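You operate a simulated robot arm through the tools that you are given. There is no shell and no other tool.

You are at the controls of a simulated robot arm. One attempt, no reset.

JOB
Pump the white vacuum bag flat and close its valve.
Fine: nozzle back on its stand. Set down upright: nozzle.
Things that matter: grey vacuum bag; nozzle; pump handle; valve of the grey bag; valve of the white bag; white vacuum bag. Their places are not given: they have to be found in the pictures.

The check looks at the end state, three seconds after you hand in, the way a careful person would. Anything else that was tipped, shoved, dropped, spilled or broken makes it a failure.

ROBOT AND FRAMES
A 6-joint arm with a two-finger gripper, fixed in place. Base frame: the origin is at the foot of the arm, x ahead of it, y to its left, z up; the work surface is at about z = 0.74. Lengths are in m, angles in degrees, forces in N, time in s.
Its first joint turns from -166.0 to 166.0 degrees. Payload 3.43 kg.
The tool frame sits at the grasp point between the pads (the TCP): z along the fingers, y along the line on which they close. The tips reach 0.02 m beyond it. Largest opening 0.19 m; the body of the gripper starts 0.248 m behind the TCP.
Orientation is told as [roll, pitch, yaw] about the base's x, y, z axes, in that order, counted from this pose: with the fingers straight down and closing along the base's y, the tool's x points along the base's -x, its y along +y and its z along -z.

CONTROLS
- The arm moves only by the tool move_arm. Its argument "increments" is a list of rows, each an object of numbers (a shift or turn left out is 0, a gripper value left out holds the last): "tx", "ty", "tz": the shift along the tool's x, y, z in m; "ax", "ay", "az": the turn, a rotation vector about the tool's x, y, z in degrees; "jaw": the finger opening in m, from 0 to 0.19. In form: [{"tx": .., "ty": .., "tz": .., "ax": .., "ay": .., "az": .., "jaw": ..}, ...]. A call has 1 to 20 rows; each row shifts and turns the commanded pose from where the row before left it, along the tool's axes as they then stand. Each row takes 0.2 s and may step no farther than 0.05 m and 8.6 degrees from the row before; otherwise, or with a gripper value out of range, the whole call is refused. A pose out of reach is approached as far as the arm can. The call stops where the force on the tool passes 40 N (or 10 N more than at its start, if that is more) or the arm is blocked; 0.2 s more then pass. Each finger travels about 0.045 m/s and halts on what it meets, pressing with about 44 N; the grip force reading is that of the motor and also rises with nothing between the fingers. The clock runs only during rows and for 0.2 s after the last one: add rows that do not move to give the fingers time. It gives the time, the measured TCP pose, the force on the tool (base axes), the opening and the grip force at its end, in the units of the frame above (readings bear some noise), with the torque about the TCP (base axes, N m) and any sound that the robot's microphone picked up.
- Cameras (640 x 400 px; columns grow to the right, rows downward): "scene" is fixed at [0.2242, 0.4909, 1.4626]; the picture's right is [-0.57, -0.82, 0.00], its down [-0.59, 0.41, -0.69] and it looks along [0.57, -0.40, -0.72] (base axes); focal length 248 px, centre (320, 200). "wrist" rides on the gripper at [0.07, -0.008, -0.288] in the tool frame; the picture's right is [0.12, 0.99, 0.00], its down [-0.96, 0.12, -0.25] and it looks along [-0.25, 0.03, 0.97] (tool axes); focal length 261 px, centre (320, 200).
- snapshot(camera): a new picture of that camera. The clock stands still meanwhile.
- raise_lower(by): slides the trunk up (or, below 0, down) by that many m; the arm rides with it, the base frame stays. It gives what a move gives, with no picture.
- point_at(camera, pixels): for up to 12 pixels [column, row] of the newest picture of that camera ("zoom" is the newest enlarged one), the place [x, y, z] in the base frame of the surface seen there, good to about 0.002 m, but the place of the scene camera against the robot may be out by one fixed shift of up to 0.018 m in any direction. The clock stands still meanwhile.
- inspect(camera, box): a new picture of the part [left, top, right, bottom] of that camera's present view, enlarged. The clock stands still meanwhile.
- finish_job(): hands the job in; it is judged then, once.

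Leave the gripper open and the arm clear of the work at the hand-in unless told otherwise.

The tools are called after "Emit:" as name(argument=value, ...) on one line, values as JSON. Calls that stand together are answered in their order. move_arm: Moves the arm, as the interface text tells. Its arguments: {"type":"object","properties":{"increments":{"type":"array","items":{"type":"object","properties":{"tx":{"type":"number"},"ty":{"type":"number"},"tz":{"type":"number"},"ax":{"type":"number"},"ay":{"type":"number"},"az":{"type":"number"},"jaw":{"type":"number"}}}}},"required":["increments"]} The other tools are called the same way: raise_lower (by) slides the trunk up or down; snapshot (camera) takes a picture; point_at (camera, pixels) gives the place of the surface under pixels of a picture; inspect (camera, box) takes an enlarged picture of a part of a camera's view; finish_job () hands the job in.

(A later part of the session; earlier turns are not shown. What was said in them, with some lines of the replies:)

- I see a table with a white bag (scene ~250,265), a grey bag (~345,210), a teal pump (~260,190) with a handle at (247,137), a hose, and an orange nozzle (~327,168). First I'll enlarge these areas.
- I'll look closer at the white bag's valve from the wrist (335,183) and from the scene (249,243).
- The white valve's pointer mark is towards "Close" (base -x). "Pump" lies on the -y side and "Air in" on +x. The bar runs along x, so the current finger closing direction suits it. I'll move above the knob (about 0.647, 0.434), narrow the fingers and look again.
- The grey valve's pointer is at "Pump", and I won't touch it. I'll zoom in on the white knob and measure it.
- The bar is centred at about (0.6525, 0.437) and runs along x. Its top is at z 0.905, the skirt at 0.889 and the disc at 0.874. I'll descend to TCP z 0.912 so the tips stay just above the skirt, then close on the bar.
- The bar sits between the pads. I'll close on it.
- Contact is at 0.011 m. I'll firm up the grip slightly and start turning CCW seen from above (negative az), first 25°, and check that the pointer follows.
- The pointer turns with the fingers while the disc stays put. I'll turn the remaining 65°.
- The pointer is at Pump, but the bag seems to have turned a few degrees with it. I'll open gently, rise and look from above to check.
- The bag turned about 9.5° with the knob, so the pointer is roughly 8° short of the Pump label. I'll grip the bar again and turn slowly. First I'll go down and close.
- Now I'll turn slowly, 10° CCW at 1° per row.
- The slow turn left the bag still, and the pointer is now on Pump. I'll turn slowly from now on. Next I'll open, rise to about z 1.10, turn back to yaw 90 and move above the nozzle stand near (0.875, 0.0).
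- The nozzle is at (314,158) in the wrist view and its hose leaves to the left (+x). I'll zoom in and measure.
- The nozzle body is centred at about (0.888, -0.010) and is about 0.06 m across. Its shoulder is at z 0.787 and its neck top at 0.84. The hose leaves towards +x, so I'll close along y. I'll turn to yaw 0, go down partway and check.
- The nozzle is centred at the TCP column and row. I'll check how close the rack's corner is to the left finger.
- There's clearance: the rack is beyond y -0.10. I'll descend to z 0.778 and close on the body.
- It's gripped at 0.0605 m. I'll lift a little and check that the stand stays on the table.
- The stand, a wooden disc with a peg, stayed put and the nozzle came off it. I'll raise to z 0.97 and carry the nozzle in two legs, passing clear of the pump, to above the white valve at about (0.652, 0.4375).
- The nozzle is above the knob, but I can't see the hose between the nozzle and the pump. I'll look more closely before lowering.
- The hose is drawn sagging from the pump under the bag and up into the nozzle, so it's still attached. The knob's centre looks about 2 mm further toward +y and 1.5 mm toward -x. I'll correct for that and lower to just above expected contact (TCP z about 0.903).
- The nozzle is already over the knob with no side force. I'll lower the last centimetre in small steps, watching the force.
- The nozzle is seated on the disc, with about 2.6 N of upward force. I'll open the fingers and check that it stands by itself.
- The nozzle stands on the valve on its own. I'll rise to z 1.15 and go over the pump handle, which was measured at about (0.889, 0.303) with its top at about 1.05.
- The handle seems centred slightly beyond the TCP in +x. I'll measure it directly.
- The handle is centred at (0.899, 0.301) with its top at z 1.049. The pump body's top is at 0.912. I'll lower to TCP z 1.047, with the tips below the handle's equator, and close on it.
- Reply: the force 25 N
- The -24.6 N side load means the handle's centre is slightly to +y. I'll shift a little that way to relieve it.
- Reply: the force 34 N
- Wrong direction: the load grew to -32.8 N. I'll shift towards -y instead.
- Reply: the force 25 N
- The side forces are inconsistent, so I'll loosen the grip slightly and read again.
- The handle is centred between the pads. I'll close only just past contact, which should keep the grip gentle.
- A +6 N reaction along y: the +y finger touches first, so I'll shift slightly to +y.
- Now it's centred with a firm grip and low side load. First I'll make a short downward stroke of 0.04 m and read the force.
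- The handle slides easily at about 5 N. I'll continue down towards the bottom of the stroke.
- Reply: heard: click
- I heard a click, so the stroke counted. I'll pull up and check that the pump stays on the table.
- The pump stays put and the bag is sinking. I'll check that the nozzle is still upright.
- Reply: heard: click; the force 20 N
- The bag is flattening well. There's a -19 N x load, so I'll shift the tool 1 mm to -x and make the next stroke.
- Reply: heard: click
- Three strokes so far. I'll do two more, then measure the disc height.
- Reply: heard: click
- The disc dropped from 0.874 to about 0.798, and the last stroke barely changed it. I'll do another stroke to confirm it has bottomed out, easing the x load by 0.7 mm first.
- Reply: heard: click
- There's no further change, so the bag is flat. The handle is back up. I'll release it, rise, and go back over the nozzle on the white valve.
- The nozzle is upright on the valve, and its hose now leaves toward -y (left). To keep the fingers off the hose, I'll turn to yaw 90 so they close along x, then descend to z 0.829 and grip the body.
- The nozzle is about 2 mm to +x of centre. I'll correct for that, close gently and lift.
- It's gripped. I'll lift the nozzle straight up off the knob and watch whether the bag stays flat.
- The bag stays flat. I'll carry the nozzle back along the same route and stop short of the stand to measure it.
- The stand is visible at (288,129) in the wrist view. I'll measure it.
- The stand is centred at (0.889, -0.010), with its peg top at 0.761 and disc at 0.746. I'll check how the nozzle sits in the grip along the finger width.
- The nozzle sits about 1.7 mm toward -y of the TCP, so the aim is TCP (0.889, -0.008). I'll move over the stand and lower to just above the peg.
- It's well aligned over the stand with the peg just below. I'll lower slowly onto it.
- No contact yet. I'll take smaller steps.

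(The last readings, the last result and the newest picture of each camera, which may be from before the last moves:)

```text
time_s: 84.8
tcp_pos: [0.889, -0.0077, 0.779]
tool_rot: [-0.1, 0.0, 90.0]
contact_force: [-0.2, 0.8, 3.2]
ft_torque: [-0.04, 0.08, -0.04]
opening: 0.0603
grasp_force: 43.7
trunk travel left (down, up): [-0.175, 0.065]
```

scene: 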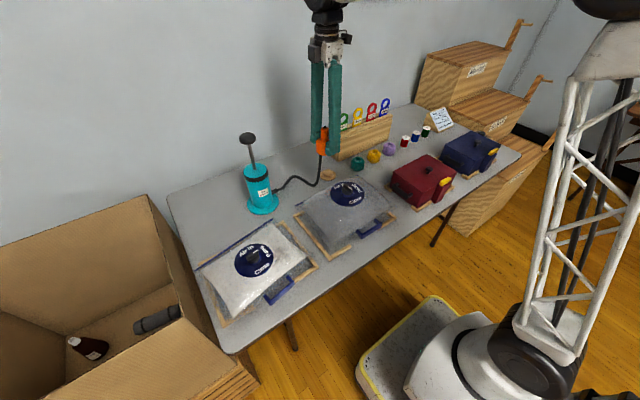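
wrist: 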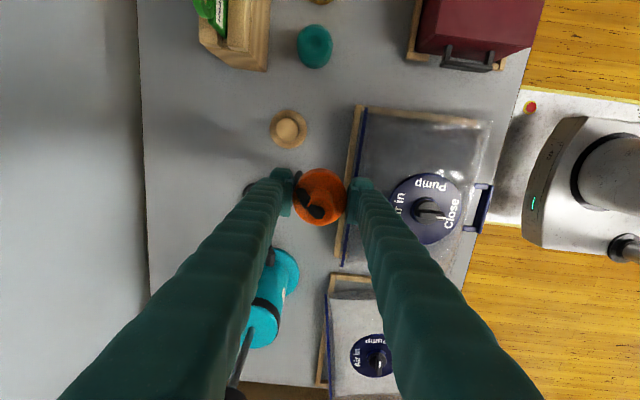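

Contact at 3 N, so it's seated. I'll release, then rise straight up and check.

Emit:
move_arm(increments=[{"jaw": 0.064}, {"jaw": 0.072}, {"jaw": 0.085}, {"jaw": 0.095}, {}, {}, {"tz": -0.02}, {"tz": -0.04}, {"tz": -0.045}, {"tz": -0.045}, {"tz": -0.045}, {}])

Emit:
inspect(camera="scene", box=[290, 140, 370, 200])

Emit:
snapshot(camera="scene")

Emit:
inspect(camera="wrist", box=[270, 120, 370, 220])

Emit:
point_at(camera="scene", pixels=[[263, 270], [242, 270], [225, 280], [283, 240]])

```text
time_s: 87.4
tcp_pos: [0.8886, -0.0087, 0.9742]
tool_rot: [0.0, 0.0, 90.0]
contact_force: [-0.8, -0.2, 0.5]
ft_torque: [0.03, 0.0, 0.01]
opening: 0.0951
grasp_force: 0.1
trunk travel left (down, up): [-0.175, 0.065]
```

```text
6.67 times, centred on (330, 170) of scene
```

zoom: 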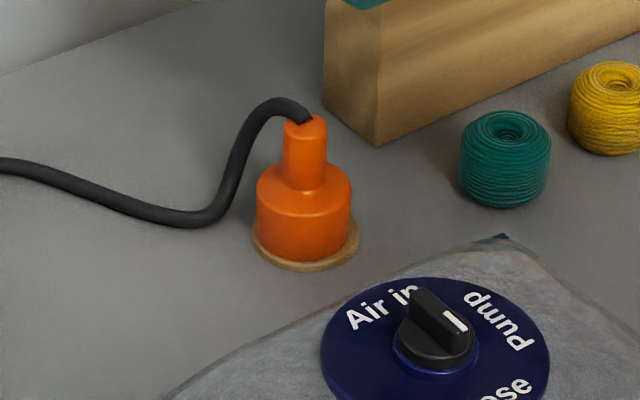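

```text
taken
```

scene: 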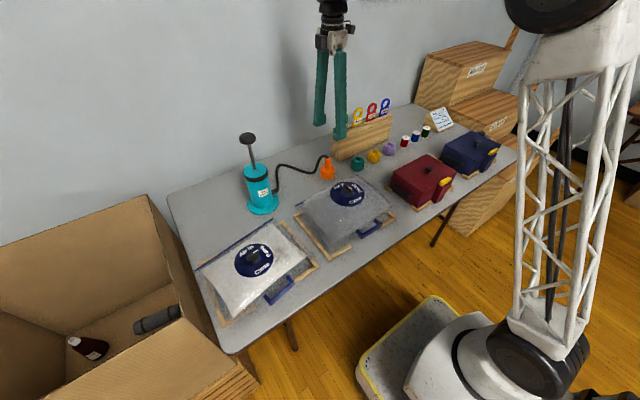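

```text
4.00 times, centred on (320, 170) of wrist
```

zoom: 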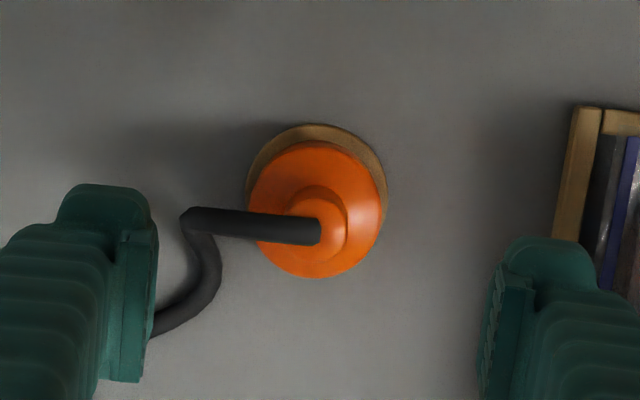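

```text
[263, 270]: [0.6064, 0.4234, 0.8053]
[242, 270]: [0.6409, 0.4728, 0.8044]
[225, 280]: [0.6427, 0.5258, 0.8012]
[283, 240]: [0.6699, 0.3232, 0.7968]
```

The nozzle is back upright on its stand and the bag remains flat. Next I'll return to above the white valve to close it.

Emit:
move_arm(increments=[{"tz": -0.03}, {"tx": -0.03467, "ty": 0.02483, "jaw": 0.05}, {"tx": -0.03467, "ty": 0.02483}, {"tx": -0.03467, "ty": 0.02483}, {"tx": -0.03467, "ty": 0.02483}, {"tx": -0.03467, "ty": 0.02483}, {"tx": -0.03465, "ty": 0.02485}, {"tx": -0.04, "ty": 0.01483}, {"tx": -0.04, "ty": 0.01483}, {"tx": -0.04, "ty": 0.01483}, {"tx": -0.04, "ty": 0.01483}, {"tx": -0.04, "ty": 0.01483}, {"tx": -0.04, "ty": 0.01485}, {"az": -8}, {}, {}])

Emit:
snapshot(camera="wrist")

Emit:
inspect(camera="wrist", box=[280, 130, 360, 210])

Emit:
point_at(camera="zoom", pixels=[[320, 200], [310, 180], [310, 220], [200, 200], [440, 200], [320, 80], [320, 320]])

```text
time_s: 90.8
tcp_pos: [0.6502, 0.4389, 1.0037]
tool_rot: [-0.1, 0.0, 98.0]
contact_force: [1.0, 0.1, 0.3]
ft_torque: [-0.01, 0.0, -0.02]
opening: 0.0501
grasp_force: 0.0
trunk travel left (down, up): [-0.175, 0.065]
```

```text
taken
```

wrist: 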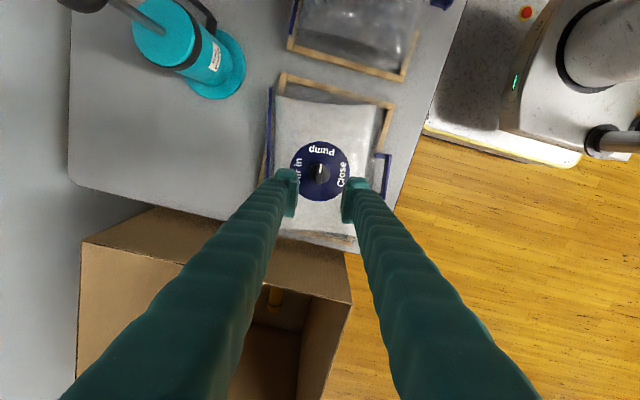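

```text
5.00 times, centred on (320, 170) of wrist
```

zoom: 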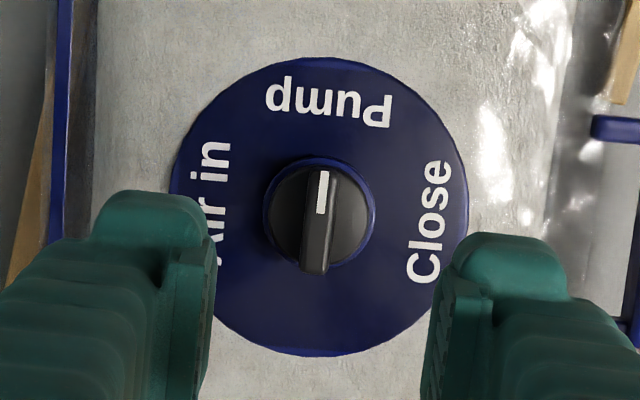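

```text
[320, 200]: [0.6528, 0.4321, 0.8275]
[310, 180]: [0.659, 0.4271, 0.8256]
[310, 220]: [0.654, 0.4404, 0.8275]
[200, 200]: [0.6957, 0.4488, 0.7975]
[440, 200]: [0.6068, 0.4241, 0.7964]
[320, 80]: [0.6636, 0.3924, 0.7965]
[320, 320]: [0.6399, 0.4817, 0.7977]
```

The knob is centred at (0.651, 0.439) with its bar aligned to the fingers. The bar top is now at 0.828 and the skirt at about 0.812. I'll descend to TCP z 0.835 and grip it.

Emit:
move_arm(increments=[{"tz": 0.04}, {"tz": 0.04}, {"tz": 0.04}, {"tz": 0.03}, {"tz": 0.0175}, {}, {"jaw": 0.03}, {"jaw": 0.015}, {"jaw": 0.009}, {"jaw": 0.005}, {}, {}])

Emit:
inspect(camera="wrist", box=[240, 80, 400, 210])

```text
time_s: 93.4
tcp_pos: [0.6513, 0.4393, 0.8343]
tool_rot: [0.0, 0.0, 98.0]
contact_force: [-0.6, 0.4, 0.1]
ft_torque: [0.0, 0.0, -0.02]
opening: 0.0096
grasp_force: 43.1
trunk travel left (down, up): [-0.175, 0.065]
```

```text
3.08 times, centred on (320, 145) of wrist
```

zoom: 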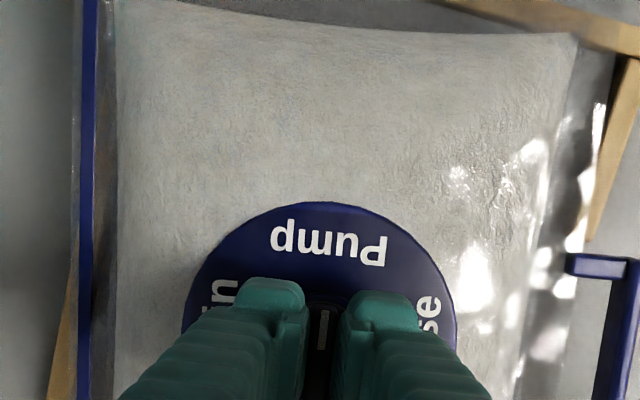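

It's gripped. The faster CCW turn earlier (6.5° per row) dragged the bag by about 9.5°, so I'll turn CW at that same rate for 65°. That should turn the bag back as the knob moves towards Close.

Emit:
move_arm(increments=[{"az": 6.5}, {"az": 6.5}, {"az": 6.5}, {"az": 6.5}, {"az": 6.5}, {"az": 6.5}, {"az": 6.5}, {"az": 6.5}, {"az": 6.5}, {"az": 6.5}, {}])

Emit:
inspect(camera="wrist", box=[240, 80, 400, 210])

Emit:
inspect(camera="scene", box=[180, 200, 340, 320])

```text
time_s: 95.8
tcp_pos: [0.6524, 0.4407, 0.8357]
tool_rot: [0.0, 0.1, 32.9]
contact_force: [-1.3, 1.3, 2.8]
ft_torque: [0.11, -0.2, 0.03]
opening: 0.0096
grasp_force: 42.7
trunk travel left (down, up): [-0.175, 0.065]
```

```text
3.08 times, centred on (320, 145) of wrist
```

zoom: 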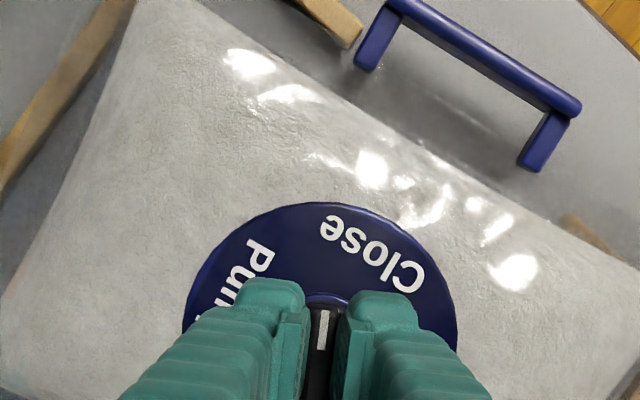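

```text
3.33 times, centred on (260, 260) of scene
```

zoom: 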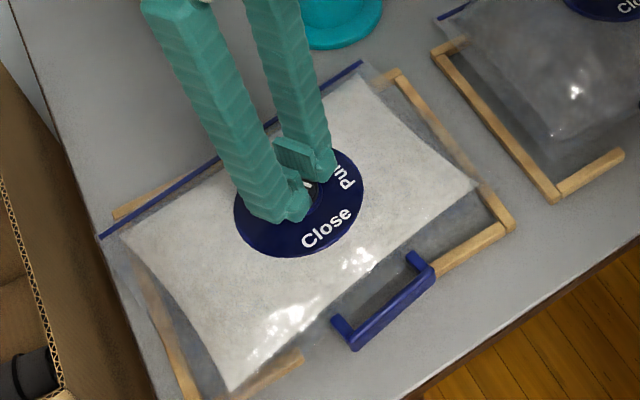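

The bag didn't move this time and the knob is about 25° short of Close. I'll finish at a slower rate, watching the label.

Emit:
move_arm(increments=[{"az": 2}, {"az": 2}, {"az": 2}, {"az": 2}, {"az": 2}, {"az": 2}, {"az": 2}, {"az": 2}, {"az": 2}, {"az": 2}, {"az": 2}, {"az": 1.5}, {}])

Emit:
inspect(camera="wrist", box=[280, 130, 360, 210])

Emit:
inspect(camera="wrist", box=[240, 80, 400, 210])

```text
time_s: 98.6
tcp_pos: [0.6515, 0.4395, 0.8348]
tool_rot: [0.0, 0.0, 9.6]
contact_force: [1.9, -1.1, 4.3]
ft_torque: [-0.04, 0.0, 0.2]
opening: 0.0094
grasp_force: 42.9
trunk travel left (down, up): [-0.175, 0.065]
```

```text
5.00 times, centred on (320, 170) of wrist
```

zoom: 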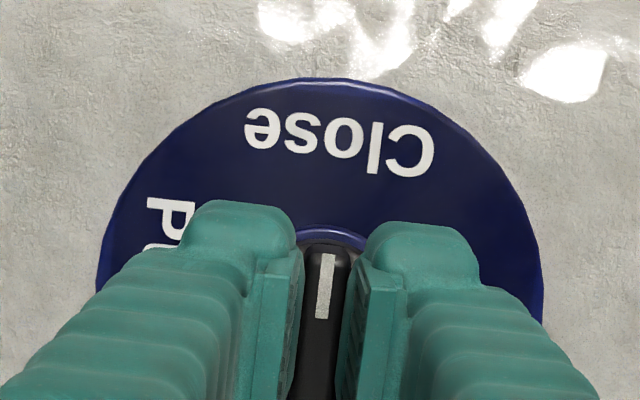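

```text
3.08 times, centred on (320, 145) of wrist
```

zoom: 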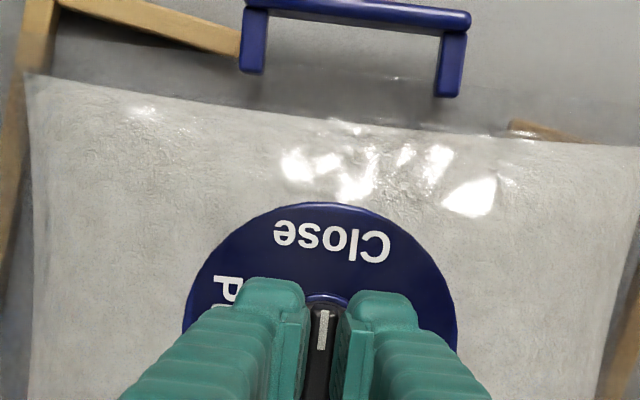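

The pointer is at Close, matching the starting view, and a 0.2 Nm twist reading suggests an end stop. I'll turn slowly a few more degrees to see if the bag swings back with the knob against the stop.

Emit:
move_arm(increments=[{"az": 1}, {"az": 1}, {"az": 1}, {}])

Emit:
inspect(camera="wrist", box=[240, 80, 400, 210])

```text
time_s: 99.6
tcp_pos: [0.6523, 0.44, 0.8367]
tool_rot: [0.1, 0.0, 6.5]
contact_force: [0.0, 0.5, 3.6]
ft_torque: [0.0, 0.02, 0.34]
opening: 0.0095
grasp_force: 43.3
trunk travel left (down, up): [-0.175, 0.065]
```

```text
3.08 times, centred on (320, 145) of wrist
```

zoom: 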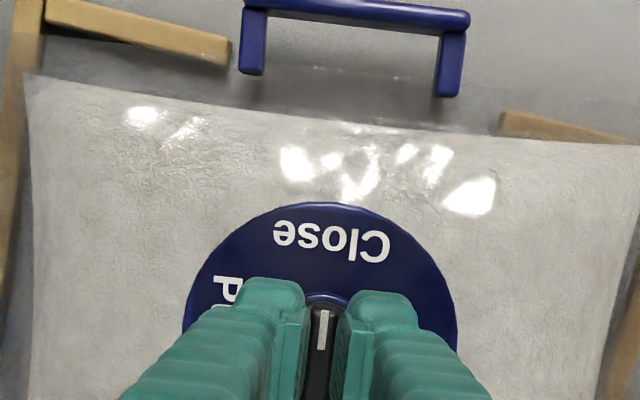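

The bag now turns with the knob against the stop, at only 0.34 Nm. I'll continue the last 6° slowly to square the bag up in its frame.

Emit:
move_arm(increments=[{"az": 1}, {"az": 1}, {"az": 1}, {"az": 1}, {"az": 1}, {"az": 1}, {}])

Emit:
inspect(camera="wrist", box=[240, 80, 400, 210])

Emit:
inspect(camera="scene", box=[180, 200, 340, 320])

```text
time_s: 101.2
tcp_pos: [0.6522, 0.4391, 0.8356]
tool_rot: [0.0, -0.1, 0.5]
contact_force: [-0.3, 0.0, 0.4]
ft_torque: [0.0, 0.01, 0.01]
opening: 0.0095
grasp_force: 42.5
trunk travel left (down, up): [-0.175, 0.065]
```

```text
3.08 times, centred on (320, 145) of wrist
```

zoom: 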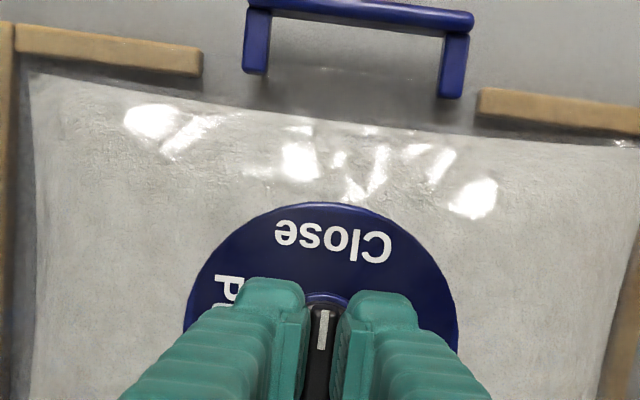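

```text
3.33 times, centred on (260, 260) of scene
```

zoom: 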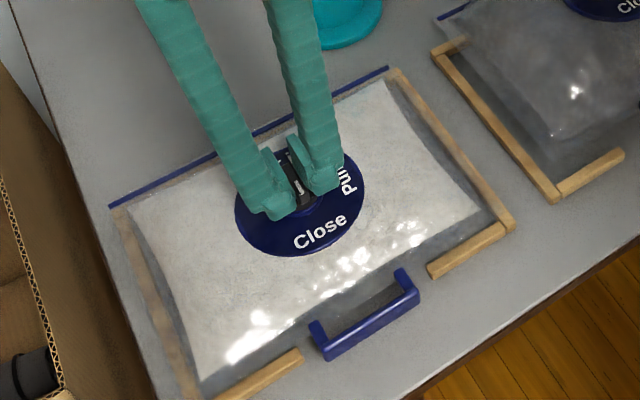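

The bag is square in its frame again and the valve is at Close. I'll open the fingers, rise straight up and move clear.

Emit:
move_arm(increments=[{"jaw": 0.015}, {"jaw": 0.03}, {"jaw": 0.05}, {}, {"tz": -0.02}, {"tz": -0.04}, {"tz": -0.045}, {"tz": -0.045}, {"tz": -0.045}, {"tz": -0.045, "jaw": 0.1}, {"tz": -0.045}, {"tz": -0.045}, {"tx": 0.03, "ty": -0.03}, {"tx": 0.03, "ty": -0.03}, {}, {}])

Emit:
snapshot(camera="wrist")

Emit:
snapshot(camera="scene")

Emit:
inspect(camera="scene", box=[180, 210, 340, 310])

Emit:
inspect(camera="scene", box=[220, 120, 380, 220])

Emit:
point_at(camera="scene", pixels=[[260, 272], [242, 270], [225, 280], [283, 240], [247, 137], [328, 175]])

```text
time_s: 104.6
tcp_pos: [0.5931, 0.3806, 1.1654]
tool_rot: [0.0, -0.1, 0.5]
contact_force: [0.4, -0.4, 0.2]
ft_torque: [-0.02, -0.03, 0.02]
opening: 0.0997
grasp_force: 0.1
trunk travel left (down, up): [-0.175, 0.065]
```

```text
taken
```

wrist: 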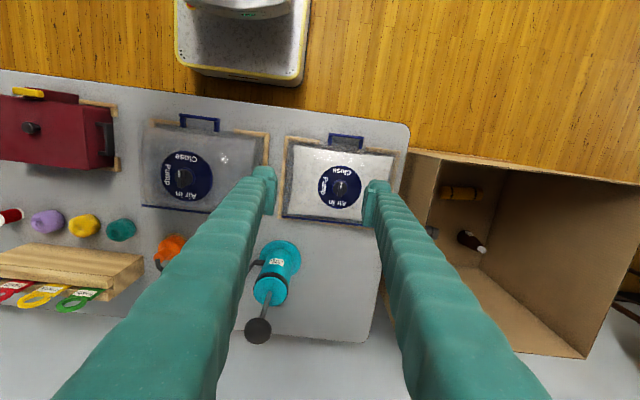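

```text
taken
```

scene: 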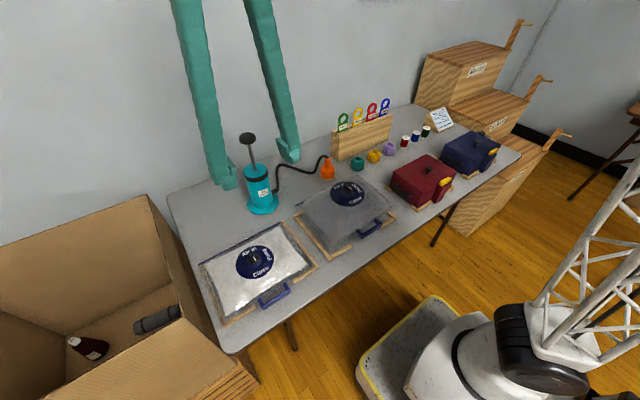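

```text
4.00 times, centred on (260, 260) of scene
```

zoom: 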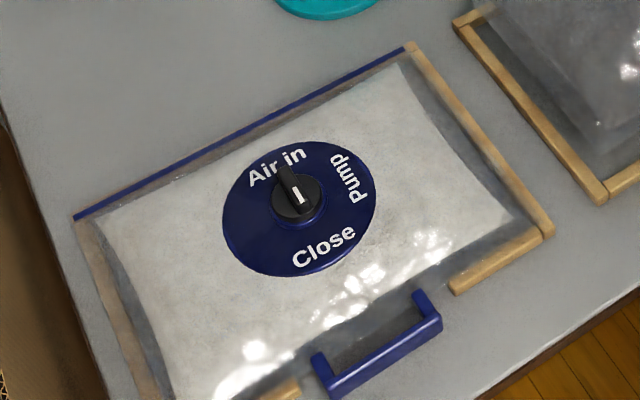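

```text
4.00 times, centred on (300, 170) of scene
```

zoom: 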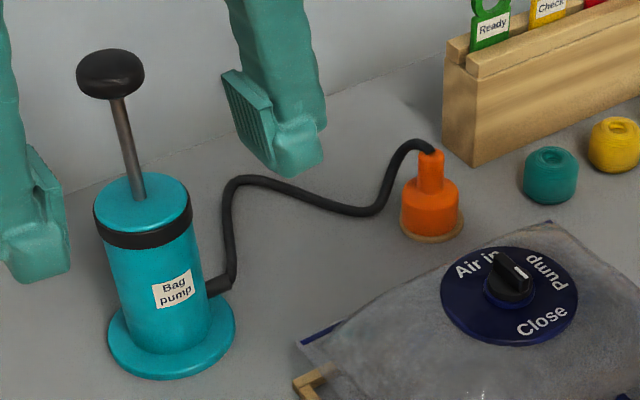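

```text
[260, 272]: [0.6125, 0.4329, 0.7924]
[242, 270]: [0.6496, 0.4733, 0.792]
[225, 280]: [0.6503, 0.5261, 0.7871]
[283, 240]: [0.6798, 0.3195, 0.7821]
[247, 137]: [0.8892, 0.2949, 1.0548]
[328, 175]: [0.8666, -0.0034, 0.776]
```

The white bag is flat and seated in its frame, with the valve at Close. The nozzle is upright on its stand and the pump is unmoved. I'll wait a couple of seconds and check that the bag holds and the pointer is on Close.

Emit:
move_arm(increments=[{"tz": -0.02}, {}, {}, {}, {}, {}, {}, {}, {}, {}, {}, {}])

Emit:
snapshot(camera="scene")

Emit:
point_at(camera="scene", pixels=[[260, 272], [242, 270], [225, 280], [283, 240]])

Emit:
inspect(camera="wrist", box=[300, 150, 380, 220])

```text
time_s: 107.2
tcp_pos: [0.5932, 0.3784, 1.1866]
tool_rot: [0.1, 0.1, 0.5]
contact_force: [0.3, -0.2, -0.3]
ft_torque: [-0.07, 0.02, 0.04]
opening: 0.1001
grasp_force: 0.0
trunk travel left (down, up): [-0.175, 0.065]
```

```text
taken
```

scene: 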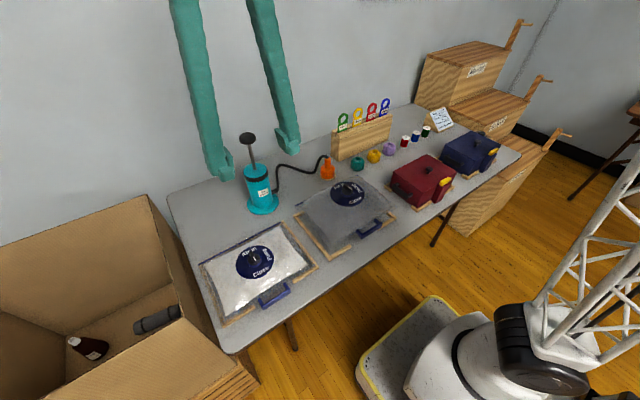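

```text
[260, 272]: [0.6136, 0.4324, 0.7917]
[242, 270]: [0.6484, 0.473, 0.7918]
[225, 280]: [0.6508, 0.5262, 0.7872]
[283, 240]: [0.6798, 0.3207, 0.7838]
```

```text
5.71 times, centred on (340, 185) of wrist
```

zoom: 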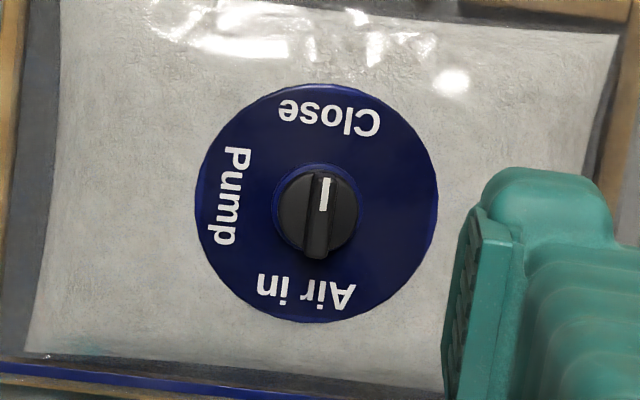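

The bag height is unchanged, the pointer is on Close, the nozzle is upright on its stand, the gripper is open and the arm is clear. I'm handing the job in.

Emit:
finish_job()

```text
The job is handed in.
```

The white vacuum bag is pumped flat and its valve is closed. I've handed the job in but don't have the check's verdict yet.

- **White bag:** five pump strokes brought it down, and the last stroke made no further difference. Its height held steady over a couple of seconds' wait after I closed the valve.
- **Bag position:** the bag twisted about 9.5° in its frame when I first turned the valve to Pump. I turned it back square while closing the valve.
- **Nozzle:** it is upright on its stand, with the hose attached.
- **Pump:** the handle is back up and the pump looks to be where it started.
- **Grey bag and the rest of the table:** I didn't touch the grey bag, whose valve is still at Pump as I found it. Nothing else on the table looks disturbed.
- **Arm:** it is clear of the work, with the gripper open.
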